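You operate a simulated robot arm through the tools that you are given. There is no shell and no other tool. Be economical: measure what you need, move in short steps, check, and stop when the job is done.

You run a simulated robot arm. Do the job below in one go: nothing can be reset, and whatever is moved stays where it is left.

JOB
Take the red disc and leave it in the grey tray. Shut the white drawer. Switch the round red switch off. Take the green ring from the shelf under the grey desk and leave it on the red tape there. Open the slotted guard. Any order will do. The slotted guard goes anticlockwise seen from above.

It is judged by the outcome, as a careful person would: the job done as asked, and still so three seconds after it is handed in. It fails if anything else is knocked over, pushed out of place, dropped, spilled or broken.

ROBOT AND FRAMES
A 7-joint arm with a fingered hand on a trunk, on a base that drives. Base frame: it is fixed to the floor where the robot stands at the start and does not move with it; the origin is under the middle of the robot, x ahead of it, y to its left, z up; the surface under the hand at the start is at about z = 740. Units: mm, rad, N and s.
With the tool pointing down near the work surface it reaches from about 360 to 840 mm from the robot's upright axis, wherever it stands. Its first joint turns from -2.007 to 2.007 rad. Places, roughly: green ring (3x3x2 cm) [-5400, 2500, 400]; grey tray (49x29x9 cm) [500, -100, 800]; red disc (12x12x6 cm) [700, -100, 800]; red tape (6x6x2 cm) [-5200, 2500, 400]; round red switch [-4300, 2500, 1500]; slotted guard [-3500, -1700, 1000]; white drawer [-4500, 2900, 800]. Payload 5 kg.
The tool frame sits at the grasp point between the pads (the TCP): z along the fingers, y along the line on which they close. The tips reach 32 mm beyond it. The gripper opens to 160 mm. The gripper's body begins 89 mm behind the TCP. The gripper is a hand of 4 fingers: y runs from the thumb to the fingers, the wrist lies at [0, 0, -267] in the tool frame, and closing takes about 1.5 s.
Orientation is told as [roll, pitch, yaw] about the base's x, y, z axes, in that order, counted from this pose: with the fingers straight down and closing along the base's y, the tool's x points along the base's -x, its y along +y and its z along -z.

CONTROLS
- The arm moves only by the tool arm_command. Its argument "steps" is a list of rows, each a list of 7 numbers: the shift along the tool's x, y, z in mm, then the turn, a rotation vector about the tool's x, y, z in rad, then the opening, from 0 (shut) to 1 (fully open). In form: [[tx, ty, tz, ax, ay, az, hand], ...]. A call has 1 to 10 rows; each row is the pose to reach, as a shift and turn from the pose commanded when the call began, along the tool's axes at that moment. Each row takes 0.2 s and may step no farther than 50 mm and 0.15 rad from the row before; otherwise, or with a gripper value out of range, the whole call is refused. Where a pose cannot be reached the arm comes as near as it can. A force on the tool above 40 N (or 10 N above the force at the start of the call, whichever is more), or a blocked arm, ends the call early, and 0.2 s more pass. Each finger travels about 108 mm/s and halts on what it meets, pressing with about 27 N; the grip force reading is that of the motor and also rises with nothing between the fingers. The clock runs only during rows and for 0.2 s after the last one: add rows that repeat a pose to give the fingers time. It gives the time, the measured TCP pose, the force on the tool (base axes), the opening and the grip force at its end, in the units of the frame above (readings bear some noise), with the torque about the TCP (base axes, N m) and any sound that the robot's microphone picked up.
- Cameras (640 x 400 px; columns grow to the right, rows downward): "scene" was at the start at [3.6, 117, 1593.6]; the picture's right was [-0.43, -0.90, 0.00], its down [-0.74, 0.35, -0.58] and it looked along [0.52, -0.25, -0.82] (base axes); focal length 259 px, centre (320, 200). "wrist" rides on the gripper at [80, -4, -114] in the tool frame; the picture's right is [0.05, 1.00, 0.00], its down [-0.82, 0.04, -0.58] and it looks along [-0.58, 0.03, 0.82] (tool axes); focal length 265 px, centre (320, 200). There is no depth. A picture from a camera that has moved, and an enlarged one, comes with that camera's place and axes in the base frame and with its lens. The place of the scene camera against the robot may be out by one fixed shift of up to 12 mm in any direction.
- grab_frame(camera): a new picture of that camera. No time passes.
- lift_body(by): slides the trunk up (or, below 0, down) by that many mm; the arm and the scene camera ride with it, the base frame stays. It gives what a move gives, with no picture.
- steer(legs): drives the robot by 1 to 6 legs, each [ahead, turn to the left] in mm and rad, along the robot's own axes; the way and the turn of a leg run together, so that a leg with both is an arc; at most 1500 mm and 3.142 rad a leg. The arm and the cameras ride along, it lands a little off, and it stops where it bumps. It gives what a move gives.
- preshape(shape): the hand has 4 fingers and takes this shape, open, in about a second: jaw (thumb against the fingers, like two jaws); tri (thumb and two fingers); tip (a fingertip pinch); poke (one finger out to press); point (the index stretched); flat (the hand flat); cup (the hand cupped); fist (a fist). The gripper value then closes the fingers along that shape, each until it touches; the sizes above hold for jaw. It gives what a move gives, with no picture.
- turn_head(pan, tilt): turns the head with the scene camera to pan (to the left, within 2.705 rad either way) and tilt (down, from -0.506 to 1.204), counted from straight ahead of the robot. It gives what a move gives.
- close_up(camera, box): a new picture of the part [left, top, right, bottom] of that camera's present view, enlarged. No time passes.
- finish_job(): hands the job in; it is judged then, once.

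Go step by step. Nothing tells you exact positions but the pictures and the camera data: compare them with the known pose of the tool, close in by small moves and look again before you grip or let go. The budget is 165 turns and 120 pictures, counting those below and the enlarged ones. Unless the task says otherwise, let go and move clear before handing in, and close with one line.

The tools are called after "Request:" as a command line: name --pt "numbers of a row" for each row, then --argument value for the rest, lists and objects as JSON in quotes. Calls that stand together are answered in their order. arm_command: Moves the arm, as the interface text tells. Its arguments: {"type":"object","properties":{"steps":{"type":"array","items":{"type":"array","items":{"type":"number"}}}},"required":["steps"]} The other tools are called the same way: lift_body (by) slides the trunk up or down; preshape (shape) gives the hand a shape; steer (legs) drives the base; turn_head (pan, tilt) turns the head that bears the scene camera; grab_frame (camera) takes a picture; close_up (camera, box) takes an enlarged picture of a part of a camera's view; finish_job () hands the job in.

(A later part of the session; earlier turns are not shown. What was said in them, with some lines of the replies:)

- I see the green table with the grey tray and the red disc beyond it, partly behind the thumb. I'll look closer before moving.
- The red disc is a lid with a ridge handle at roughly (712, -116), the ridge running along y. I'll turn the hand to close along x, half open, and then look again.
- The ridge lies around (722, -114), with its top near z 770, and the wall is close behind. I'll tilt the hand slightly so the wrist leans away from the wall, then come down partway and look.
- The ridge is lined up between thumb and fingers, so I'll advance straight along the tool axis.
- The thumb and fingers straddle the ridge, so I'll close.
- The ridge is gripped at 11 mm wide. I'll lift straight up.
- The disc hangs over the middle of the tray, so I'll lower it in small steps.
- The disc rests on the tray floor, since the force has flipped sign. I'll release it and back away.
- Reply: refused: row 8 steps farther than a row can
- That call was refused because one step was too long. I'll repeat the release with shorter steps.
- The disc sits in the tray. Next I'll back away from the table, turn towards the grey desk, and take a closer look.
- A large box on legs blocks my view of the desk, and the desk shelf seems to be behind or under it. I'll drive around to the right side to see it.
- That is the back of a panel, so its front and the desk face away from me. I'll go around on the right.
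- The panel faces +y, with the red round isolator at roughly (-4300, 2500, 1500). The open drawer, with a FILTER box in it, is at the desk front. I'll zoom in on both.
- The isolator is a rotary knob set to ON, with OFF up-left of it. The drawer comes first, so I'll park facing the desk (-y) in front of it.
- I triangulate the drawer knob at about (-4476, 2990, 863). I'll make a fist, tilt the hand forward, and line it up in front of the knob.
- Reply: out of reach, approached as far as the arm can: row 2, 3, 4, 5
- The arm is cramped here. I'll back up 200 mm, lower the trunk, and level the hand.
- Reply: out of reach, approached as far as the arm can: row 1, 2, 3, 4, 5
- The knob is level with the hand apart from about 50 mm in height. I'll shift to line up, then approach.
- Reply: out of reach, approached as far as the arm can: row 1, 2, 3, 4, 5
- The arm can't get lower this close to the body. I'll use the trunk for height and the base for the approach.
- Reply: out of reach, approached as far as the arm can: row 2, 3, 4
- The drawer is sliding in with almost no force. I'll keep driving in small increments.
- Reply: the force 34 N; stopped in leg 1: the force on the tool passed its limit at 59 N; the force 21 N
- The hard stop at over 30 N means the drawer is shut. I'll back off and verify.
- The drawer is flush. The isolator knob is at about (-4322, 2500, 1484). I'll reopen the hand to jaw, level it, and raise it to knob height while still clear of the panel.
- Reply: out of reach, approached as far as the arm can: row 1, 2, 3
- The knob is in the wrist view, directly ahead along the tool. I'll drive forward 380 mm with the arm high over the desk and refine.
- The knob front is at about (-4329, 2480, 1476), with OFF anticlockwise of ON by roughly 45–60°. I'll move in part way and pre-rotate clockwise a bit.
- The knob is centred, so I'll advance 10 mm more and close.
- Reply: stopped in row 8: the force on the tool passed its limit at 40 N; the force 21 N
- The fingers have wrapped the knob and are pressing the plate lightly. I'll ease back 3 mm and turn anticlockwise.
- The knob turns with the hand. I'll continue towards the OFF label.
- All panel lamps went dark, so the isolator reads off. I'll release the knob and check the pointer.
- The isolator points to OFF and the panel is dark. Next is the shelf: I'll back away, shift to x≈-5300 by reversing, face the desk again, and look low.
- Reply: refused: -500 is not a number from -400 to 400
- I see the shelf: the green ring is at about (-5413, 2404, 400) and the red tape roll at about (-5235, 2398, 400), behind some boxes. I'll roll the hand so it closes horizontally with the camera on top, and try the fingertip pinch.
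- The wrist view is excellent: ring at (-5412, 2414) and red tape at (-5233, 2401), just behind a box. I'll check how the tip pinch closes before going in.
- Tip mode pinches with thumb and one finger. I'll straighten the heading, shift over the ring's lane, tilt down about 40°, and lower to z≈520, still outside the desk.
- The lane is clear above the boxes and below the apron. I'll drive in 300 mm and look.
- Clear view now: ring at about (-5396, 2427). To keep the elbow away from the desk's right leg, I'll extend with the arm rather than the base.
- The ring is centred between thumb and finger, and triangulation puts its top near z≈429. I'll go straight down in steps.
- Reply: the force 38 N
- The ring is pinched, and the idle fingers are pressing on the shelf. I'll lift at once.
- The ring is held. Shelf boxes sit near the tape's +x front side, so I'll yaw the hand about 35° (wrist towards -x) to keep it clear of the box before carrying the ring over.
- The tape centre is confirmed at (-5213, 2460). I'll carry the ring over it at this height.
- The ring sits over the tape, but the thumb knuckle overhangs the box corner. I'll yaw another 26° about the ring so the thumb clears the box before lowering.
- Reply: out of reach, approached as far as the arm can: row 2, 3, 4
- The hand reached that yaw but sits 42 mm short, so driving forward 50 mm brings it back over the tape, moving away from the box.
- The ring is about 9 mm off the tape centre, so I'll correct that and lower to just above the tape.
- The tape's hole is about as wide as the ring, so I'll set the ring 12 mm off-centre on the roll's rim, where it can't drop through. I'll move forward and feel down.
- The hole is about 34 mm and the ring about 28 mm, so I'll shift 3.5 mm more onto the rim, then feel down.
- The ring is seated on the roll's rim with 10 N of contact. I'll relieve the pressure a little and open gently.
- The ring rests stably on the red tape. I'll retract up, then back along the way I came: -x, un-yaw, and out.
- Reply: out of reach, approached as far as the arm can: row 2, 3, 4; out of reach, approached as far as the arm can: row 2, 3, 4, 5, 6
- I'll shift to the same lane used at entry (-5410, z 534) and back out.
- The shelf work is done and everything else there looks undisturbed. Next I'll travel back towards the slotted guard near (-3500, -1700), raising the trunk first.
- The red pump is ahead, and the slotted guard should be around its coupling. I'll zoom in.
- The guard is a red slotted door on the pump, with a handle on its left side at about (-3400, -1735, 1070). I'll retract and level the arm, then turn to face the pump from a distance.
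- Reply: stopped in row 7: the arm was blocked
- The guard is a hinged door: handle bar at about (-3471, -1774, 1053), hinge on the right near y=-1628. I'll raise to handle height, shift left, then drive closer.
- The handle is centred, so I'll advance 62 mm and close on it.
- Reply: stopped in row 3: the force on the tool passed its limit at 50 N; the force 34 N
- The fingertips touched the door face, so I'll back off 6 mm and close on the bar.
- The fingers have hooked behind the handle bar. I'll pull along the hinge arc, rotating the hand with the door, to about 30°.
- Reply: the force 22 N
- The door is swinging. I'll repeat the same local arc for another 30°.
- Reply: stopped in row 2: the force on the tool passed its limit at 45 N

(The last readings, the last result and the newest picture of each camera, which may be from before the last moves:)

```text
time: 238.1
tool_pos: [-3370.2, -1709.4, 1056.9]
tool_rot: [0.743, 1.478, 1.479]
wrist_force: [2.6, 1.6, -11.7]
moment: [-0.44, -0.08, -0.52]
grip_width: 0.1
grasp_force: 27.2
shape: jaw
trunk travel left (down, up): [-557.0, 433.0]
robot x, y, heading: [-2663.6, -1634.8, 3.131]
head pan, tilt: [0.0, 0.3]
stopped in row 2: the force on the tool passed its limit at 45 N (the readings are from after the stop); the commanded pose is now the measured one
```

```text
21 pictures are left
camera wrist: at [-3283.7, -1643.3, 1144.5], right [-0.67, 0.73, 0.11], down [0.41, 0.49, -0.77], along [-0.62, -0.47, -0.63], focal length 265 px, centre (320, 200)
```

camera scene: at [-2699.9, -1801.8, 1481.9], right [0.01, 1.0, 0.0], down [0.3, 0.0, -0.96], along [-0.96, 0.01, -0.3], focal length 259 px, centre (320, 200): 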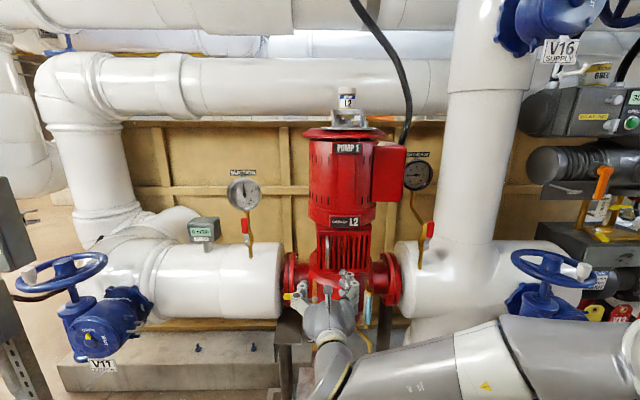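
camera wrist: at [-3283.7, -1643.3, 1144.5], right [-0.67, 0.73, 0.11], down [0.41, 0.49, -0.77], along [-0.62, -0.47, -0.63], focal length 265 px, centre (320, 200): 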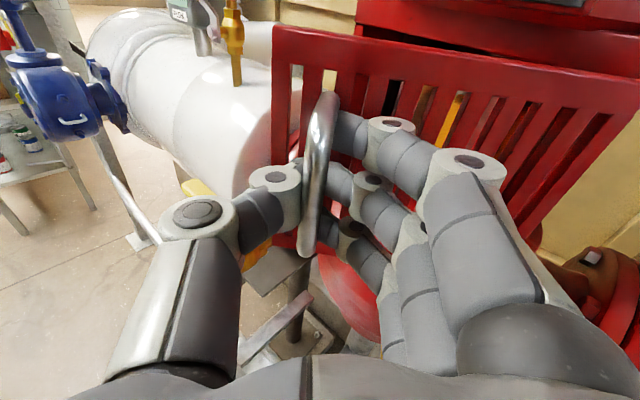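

A force limit stopped me at about 40°. I'll release the handle, back off, and then push the door the rest of the way from its inner side.

Request:
arm_command --pt "0 0 0 0 0 0 0.15" --pt "0 0 0 0 0 0 0.3" --pt "0 0 0 0 0 0 0.45" --pt "0 0 0 0 0 0 0.5" --pt "0 0 -35 0 0 0 0.5" --pt "0 0 -70 0 0 0 0.5" --pt "0 0 -110 0 0 0 0.5"

Request:
grab_frame --camera "wrist"

Request:
grab_frame --camera "scene"

```text
time: 239.7
tool_pos: [-3290.0, -1639.8, 1066.4]
tool_rot: [0.82, 1.478, 1.553]
wrist_force: [-0.5, 0.2, -0.2]
moment: [-0.03, 0.0, 0.01]
grip_width: 79.4
grasp_force: 0.1
shape: jaw
trunk travel left (down, up): [-557.0, 433.0]
robot x, y, heading: [-2660.4, -1639.6, 3.127]
head pan, tilt: [0.0, 0.3]
```

```text
20 pictures are left
camera wrist: at [-3203.4, -1573.3, 1155.4], right [-0.67, 0.73, 0.12], down [0.4, 0.49, -0.77], along [-0.62, -0.47, -0.62], focal length 265 px, centre (320, 200)
```

wrist: 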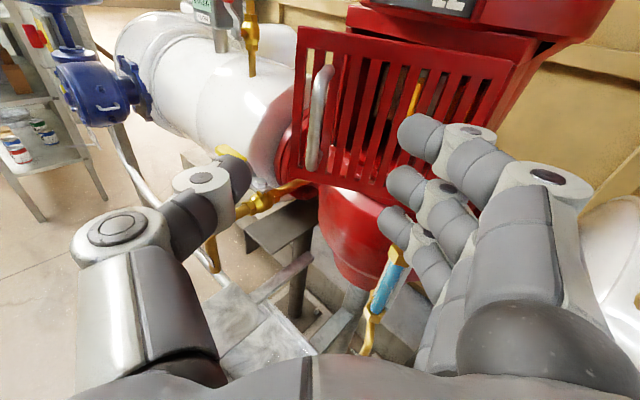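

```text
19 pictures are left
camera scene: at [-2699.3, -1801.7, 1481.9], right [0.01, 1.0, 0.0], down [0.3, 0.0, -0.96], along [-0.96, 0.01, -0.3], focal length 259 px, centre (320, 200)
```

scene: 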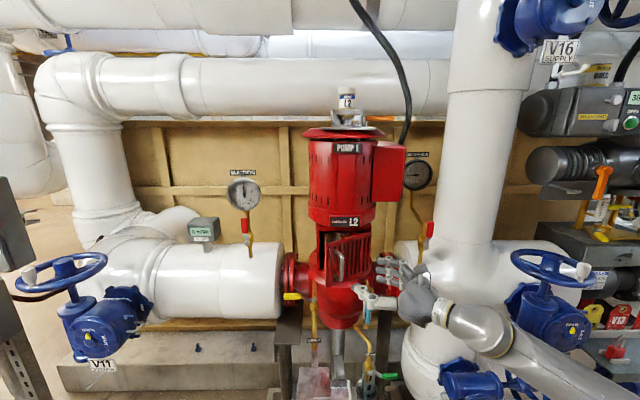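

The door holds at about 40°. I'll back the hand out, straighten it, close it, and move to the door's free-edge side.

Request:
arm_command --pt "0 -22 -25 -0.14 0 0 0.4" --pt "0 -45 -50 -0.28 0 0 0.3" --pt "0 -67 -74 -0.42 0 0 0.2" --pt "0 -67 -74 -0.56 0 0 0.1" --pt "0 -67 -74 -0.7 0 0 0" --pt "0 -67 -74 -0.73 0 0 0"

Request:
arm_command --pt "0 -45 0 0 0 0 0" --pt "0 -90 0 0 0 0 0" --pt "0 -135 0 0 0 0 0" --pt "0 -180 0 0 0 0 0" --pt "0 -215 0 0 0 0 0" --pt "0 -215 0 0 0 0 0"

Request:
grab_frame --camera "wrist"

```text
time: 241.1
tool_pos: [-3244.9, -1634.0, 1100.8]
tool_rot: [1.535, 1.478, 1.539]
wrist_force: [-0.3, -1.0, -0.3]
moment: [0.0, 0.01, -0.02]
grip_width: 0.0
grasp_force: 26.9
shape: jaw
out of reach, approached as far as the arm can: row 3, 4, 5, 6
trunk travel left (down, up): [-557.0, 433.0]
robot x, y, heading: [-2662.6, -1638.8, 3.132]
head pan, tilt: [0.0, 0.3]
```

```text
time: 242.5
tool_pos: [-3244.4, -1853.6, 1084.8]
tool_rot: [1.546, 1.479, 1.552]
wrist_force: [-0.5, 0.0, 0.3]
moment: [-0.01, 0.01, -0.03]
grip_width: 0.0
grasp_force: 27.0
shape: jaw
trunk travel left (down, up): [-557.0, 433.0]
robot x, y, heading: [-2660.8, -1638.6, 3.127]
head pan, tilt: [0.0, 0.3]
```

```text
18 pictures are left
camera wrist: at [-3131.6, -1863.3, 1166.1], right [-0.01, 0.99, 0.14], down [0.58, 0.12, -0.81], along [-0.82, 0.08, -0.57], focal length 265 px, centre (320, 200)
```

wrist: 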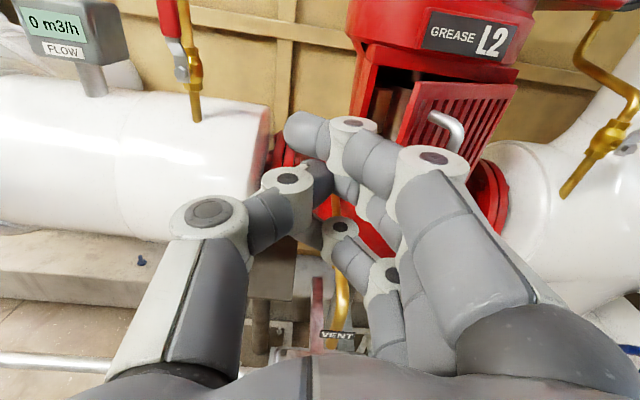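

The door's free edge is near (-3374, -1773). I'll advance beside it on the inner side.

Request:
arm_command --pt "0 -20 30 0 0 0 0" --pt "0 -20 70 0 0 0 0" --pt "0 -20 110 0 0 0 0" --pt "0 -20 150 0 0 0 0" --pt "0 -20 165 0 0 0 0" --pt "0 -20 165 0 0 0 0"

Request:
grab_frame --camera "wrist"

```text
time: 243.9
tool_pos: [-3410.0, -1869.6, 1084.8]
tool_rot: [1.542, 1.478, 1.549]
wrist_force: [-0.5, 0.4, 0.6]
moment: [0.0, 0.0, -0.03]
grip_width: 0.3
grasp_force: 26.8
shape: jaw
trunk travel left (down, up): [-557.0, 433.0]
robot x, y, heading: [-2662.5, -1640.7, 3.132]
head pan, tilt: [0.0, 0.3]
```

```text
17 pictures are left
camera wrist: at [-3297.2, -1879.5, 1165.8], right [-0.01, 0.99, 0.14], down [0.58, 0.12, -0.81], along [-0.82, 0.08, -0.57], focal length 265 px, centre (320, 200)
```

wrist: 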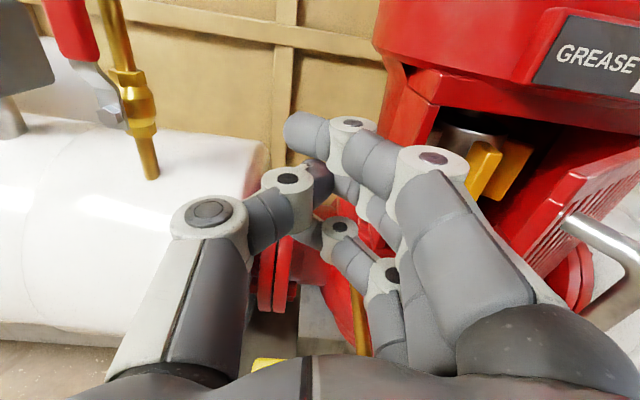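

I'm inside the door edge. I'll drop 30 mm to stay clear of the motor flange and sweep to +y.

Request:
arm_command --pt "-30 0 0 0 0 0 0" --pt "-30 35 -5 0 0 0 0" --pt "-30 70 -10 0 0 0 0" --pt "-30 105 -20 0 0 0 0" --pt "-30 140 -25 0 0 0 0" --pt "-30 140 -25 0 0 0 0"

Request:
grab_frame --camera "wrist"

Request:
grab_frame --camera "scene"

```text
time: 244.8
tool_pos: [-3392.1, -1809.2, 1060.0]
tool_rot: [1.518, 1.476, 1.56]
wrist_force: [11.5, -17.5, -0.7]
moment: [0.08, 0.03, -0.62]
grip_width: 0.2
grasp_force: 26.9
shape: jaw
trunk travel left (down, up): [-557.0, 433.0]
robot x, y, heading: [-2664.1, -1637.6, 3.14]
head pan, tilt: [0.0, 0.3]
stopped in row 4: the force on the tool passed its limit at 49 N (the readings are from after the stop); the commanded pose is now the measured one
```

```text
16 pictures are left
camera wrist: at [-3277.7, -1816.6, 1141.9], right [-0.04, 0.99, 0.15], down [0.58, 0.14, -0.8], along [-0.82, 0.05, -0.58], focal length 265 px, centre (320, 200)
```

wrist: 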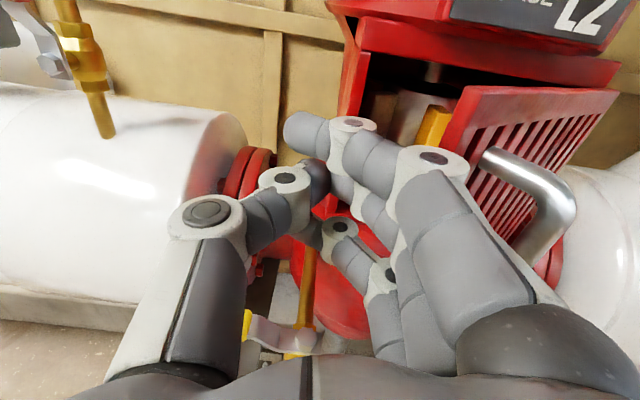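

```text
15 pictures are left
camera scene: at [-2696.7, -1804.2, 1481.7], right [0.0, 1.0, 0.0], down [0.3, 0.0, -0.96], along [-0.96, 0.01, -0.3], focal length 259 px, centre (320, 200)
```

scene: 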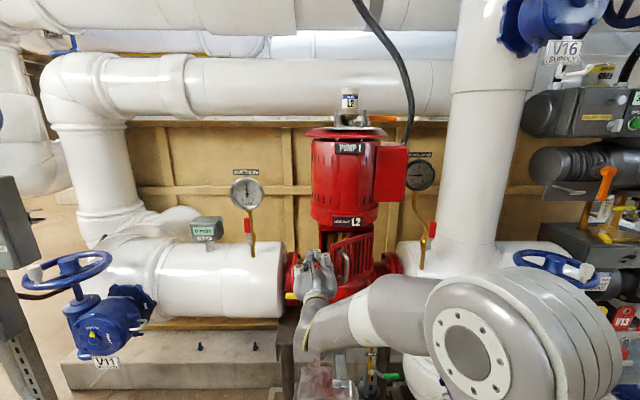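

The hand is pushing against the door's end edge. I'll back off and angle the fingers towards +y so they get behind the inner face.

Request:
arm_command --pt "0 -40 0 0 0 0 0" --pt "0 -80 0 0 0 0 0" --pt "0 -80 0 -0.14 0 0 0" --pt "0 -80 0 -0.28 0 0 0" --pt "0 -80 0 -0.42 0 0 0" --pt "0 -80 0 -0.56 0 0 0" --pt "0 -80 0 -0.7 0 0 0" --pt "0 -80 0 -0.7 0 0 0"

Request:
grab_frame --camera "wrist"

```text
time: 246.6
tool_pos: [-3391.3, -1881.8, 1053.0]
tool_rot: [2.206, 1.478, 1.537]
wrist_force: [-0.2, -0.8, -0.6]
moment: [0.01, 0.02, -0.01]
grip_width: 0.0
grasp_force: 26.9
shape: jaw
trunk travel left (down, up): [-557.0, 433.0]
robot x, y, heading: [-2663.6, -1636.5, 3.134]
head pan, tilt: [0.0, 0.3]
```

```text
14 pictures are left
camera wrist: at [-3305.0, -1963.6, 1127.6], right [0.62, 0.78, 0.13], down [0.48, -0.25, -0.84], along [-0.62, 0.58, -0.53], focal length 265 px, centre (320, 200)
```

wrist: 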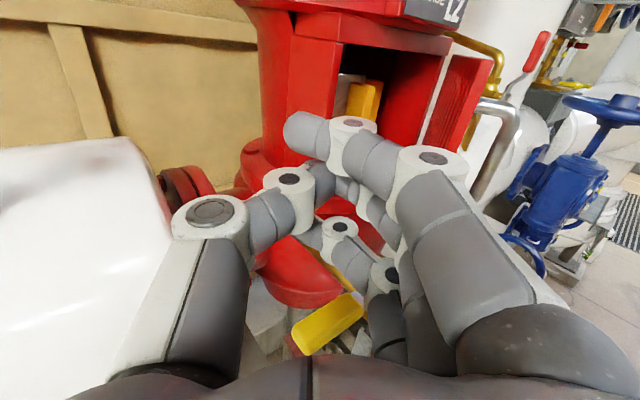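

The fingers are now on the inner side. I'll slide in behind the door edge and then push outward.

Request:
arm_command --pt "0 10 25 0 0 0 0" --pt "0 22 50 0 0 0 0" --pt "0 35 75 0 0 0 0" --pt "0 35 75 0 0 0 0"

Request:
arm_command --pt "0 20 0 0 0 0 0" --pt "0 40 0 0 0 0 0" --pt "0 60 -5 0 0 0 0" --pt "0 80 -10 0 0 0 0" --pt "0 100 -15 0 0 0 0"

Request:
grab_frame --camera "wrist"

```text
time: 247.6
tool_pos: [-3427.6, -1807.8, 1058.4]
tool_rot: [2.207, 1.478, 1.54]
wrist_force: [0.4, 0.8, 0.5]
moment: [0.01, 0.02, 0.01]
grip_width: 0.0
grasp_force: 26.7
shape: jaw
trunk travel left (down, up): [-557.0, 433.0]
robot x, y, heading: [-2664.2, -1638.8, 3.133]
head pan, tilt: [0.0, 0.3]
```

```text
time: 248.8
tool_pos: [-3354.7, -1737.8, 1063.7]
tool_rot: [2.211, 1.479, 1.543]
wrist_force: [0.9, 0.7, 0.5]
moment: [-0.02, -0.02, 0.05]
grip_width: 0.0
grasp_force: 27.1
shape: jaw
trunk travel left (down, up): [-557.0, 433.0]
robot x, y, heading: [-2665.1, -1639.5, 3.138]
head pan, tilt: [0.0, 0.3]
```

```text
13 pictures are left
camera wrist: at [-3267.7, -1818.3, 1139.2], right [0.62, 0.78, 0.12], down [0.48, -0.25, -0.84], along [-0.62, 0.58, -0.53], focal length 265 px, centre (320, 200)
```

wrist: 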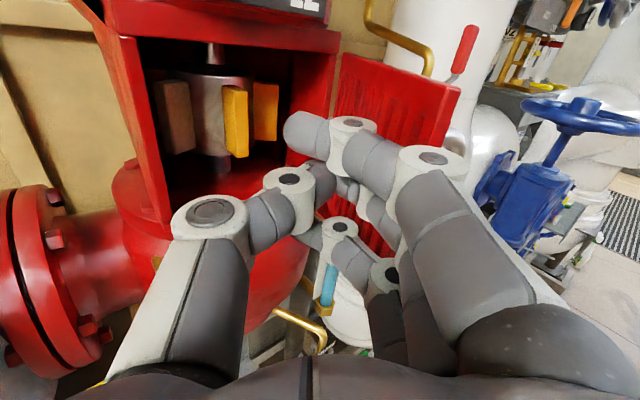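

The door swings freely and the coupling is exposed. I'll push further towards +y to open it wide.

Request:
arm_command --pt "0 20 10 0 0 0 0" --pt "0 38 22 0 0 0 0" --pt "0 56 36 0 0 0 0" --pt "0 74 50 0 0 0 0" --pt "0 92 62 0 0 0 0"

Request:
grab_frame --camera "wrist"

Request:
grab_frame --camera "scene"

```text
time: 250.0
tool_pos: [-3346.5, -1630.9, 1074.5]
tool_rot: [2.206, 1.481, 1.541]
wrist_force: [-0.6, 1.1, 0.4]
moment: [0.0, 0.04, -0.02]
grip_width: 0.0
grasp_force: 27.0
shape: jaw
trunk travel left (down, up): [-557.0, 433.0]
robot x, y, heading: [-2663.0, -1640.0, 3.137]
head pan, tilt: [0.0, 0.3]
```

```text
12 pictures are left
camera wrist: at [-3260.6, -1711.6, 1149.6], right [0.62, 0.78, 0.12], down [0.48, -0.25, -0.84], along [-0.62, 0.58, -0.53], focal length 265 px, centre (320, 200)
```

wrist: 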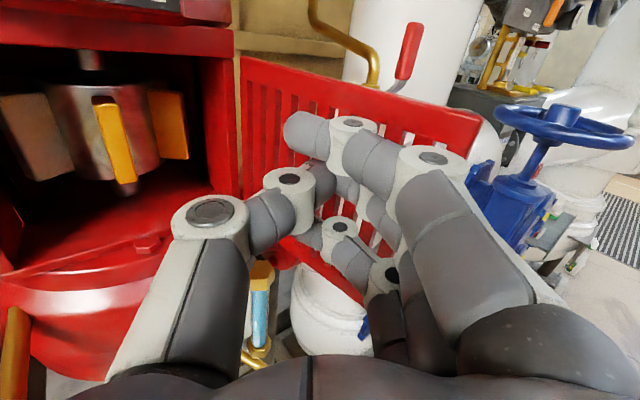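

```text
11 pictures are left
camera scene: at [-2698.1, -1801.9, 1481.9], right [0.01, 1.0, 0.0], down [0.3, 0.0, -0.96], along [-0.96, 0.01, -0.3], focal length 259 px, centre (320, 200)
```

scene: 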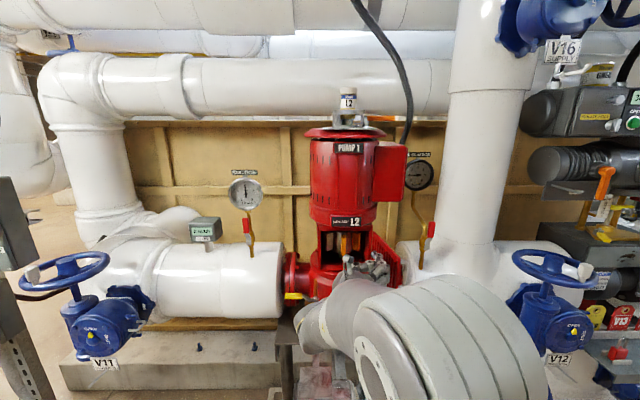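

The door is now beyond 90°. I'll give one more gentle push to check for its stop, then back out.

Request:
arm_command --pt "0 12 8 0 0 0 0" --pt "0 24 16 0 0 0 0" --pt "0 36 24 0 0 0 0" --pt "0 36 24 0 0 0 0"

Request:
arm_command --pt "0 -30 -10 0 0 0 0" --pt "0 -60 -30 0 0 0 0" --pt "0 -75 -65 0 0 0 0" --pt "0 -75 -100 0 0 0 0"

Request:
steer --legs '[[-350, 0]]'

Request:
grab_frame --camera "scene"

```text
time: 251.0
tool_pos: [-3342.2, -1593.1, 1079.6]
tool_rot: [2.194, 1.475, 1.537]
wrist_force: [7.7, -33.0, -6.9]
moment: [-0.22, -0.13, 0.37]
grip_width: 0.0
grasp_force: 27.6
shape: jaw
trunk travel left (down, up): [-557.0, 433.0]
robot x, y, heading: [-2663.1, -1639.5, 3.132]
head pan, tilt: [0.0, 0.3]
```

```text
time: 252.0
tool_pos: [-3310.3, -1704.6, 1065.6]
tool_rot: [2.207, 1.477, 1.537]
wrist_force: [0.9, 0.7, 0.4]
moment: [0.03, 0.02, 0.02]
grip_width: 0.0
grasp_force: 27.0
shape: jaw
trunk travel left (down, up): [-557.0, 433.0]
robot x, y, heading: [-2662.6, -1638.6, 3.134]
head pan, tilt: [0.0, 0.3]
```

```text
time: 254.3
tool_pos: [-2964.0, -1703.6, 1067.8]
tool_rot: [2.21, 1.478, 1.534]
wrist_force: [-0.9, -0.3, 0.1]
moment: [-0.02, -0.02, 0.02]
grip_width: 0.2
grasp_force: 27.1
shape: jaw
trunk travel left (down, up): [-557.0, 433.0]
robot x, y, heading: [-2314.8, -1642.6, 3.129]
head pan, tilt: [0.0, 0.3]
```

```text
10 pictures are left
camera scene: at [-2351.8, -1805.6, 1481.9], right [0.01, 1.0, 0.0], down [0.3, 0.0, -0.96], along [-0.96, 0.01, -0.3], focal length 259 px, centre (320, 200)
```

scene: 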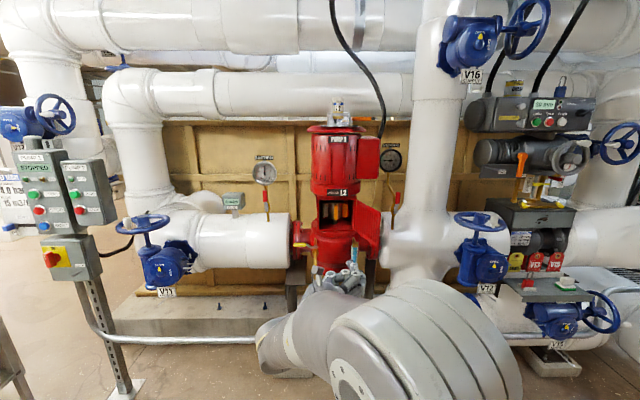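

Request:
close_up --camera "scene" --box '[280, 150, 420, 290]'

```text
2.86 times, centred on (350, 220) of scene
camera zoom: at [-2351.8, -1805.6, 1481.9], right [0.01, 1.0, 0.0], down [0.3, 0.0, -0.96], along [-0.96, 0.01, -0.3], focal length 741 px, centre (234, 143)
```

zoom: 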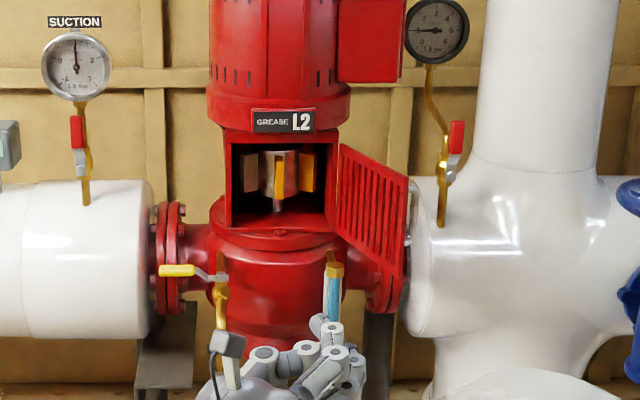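

The guard is open to its stop, and all five tasks are done with the hand clear.

Request:
finish_job

```text
The job is handed in.
```

All five tasks are done and the job is handed in: the red disc is in the grey tray, the white drawer is shut, the red switch is off, the green ring is on the red tape, and the slotted guard is open to its stop.
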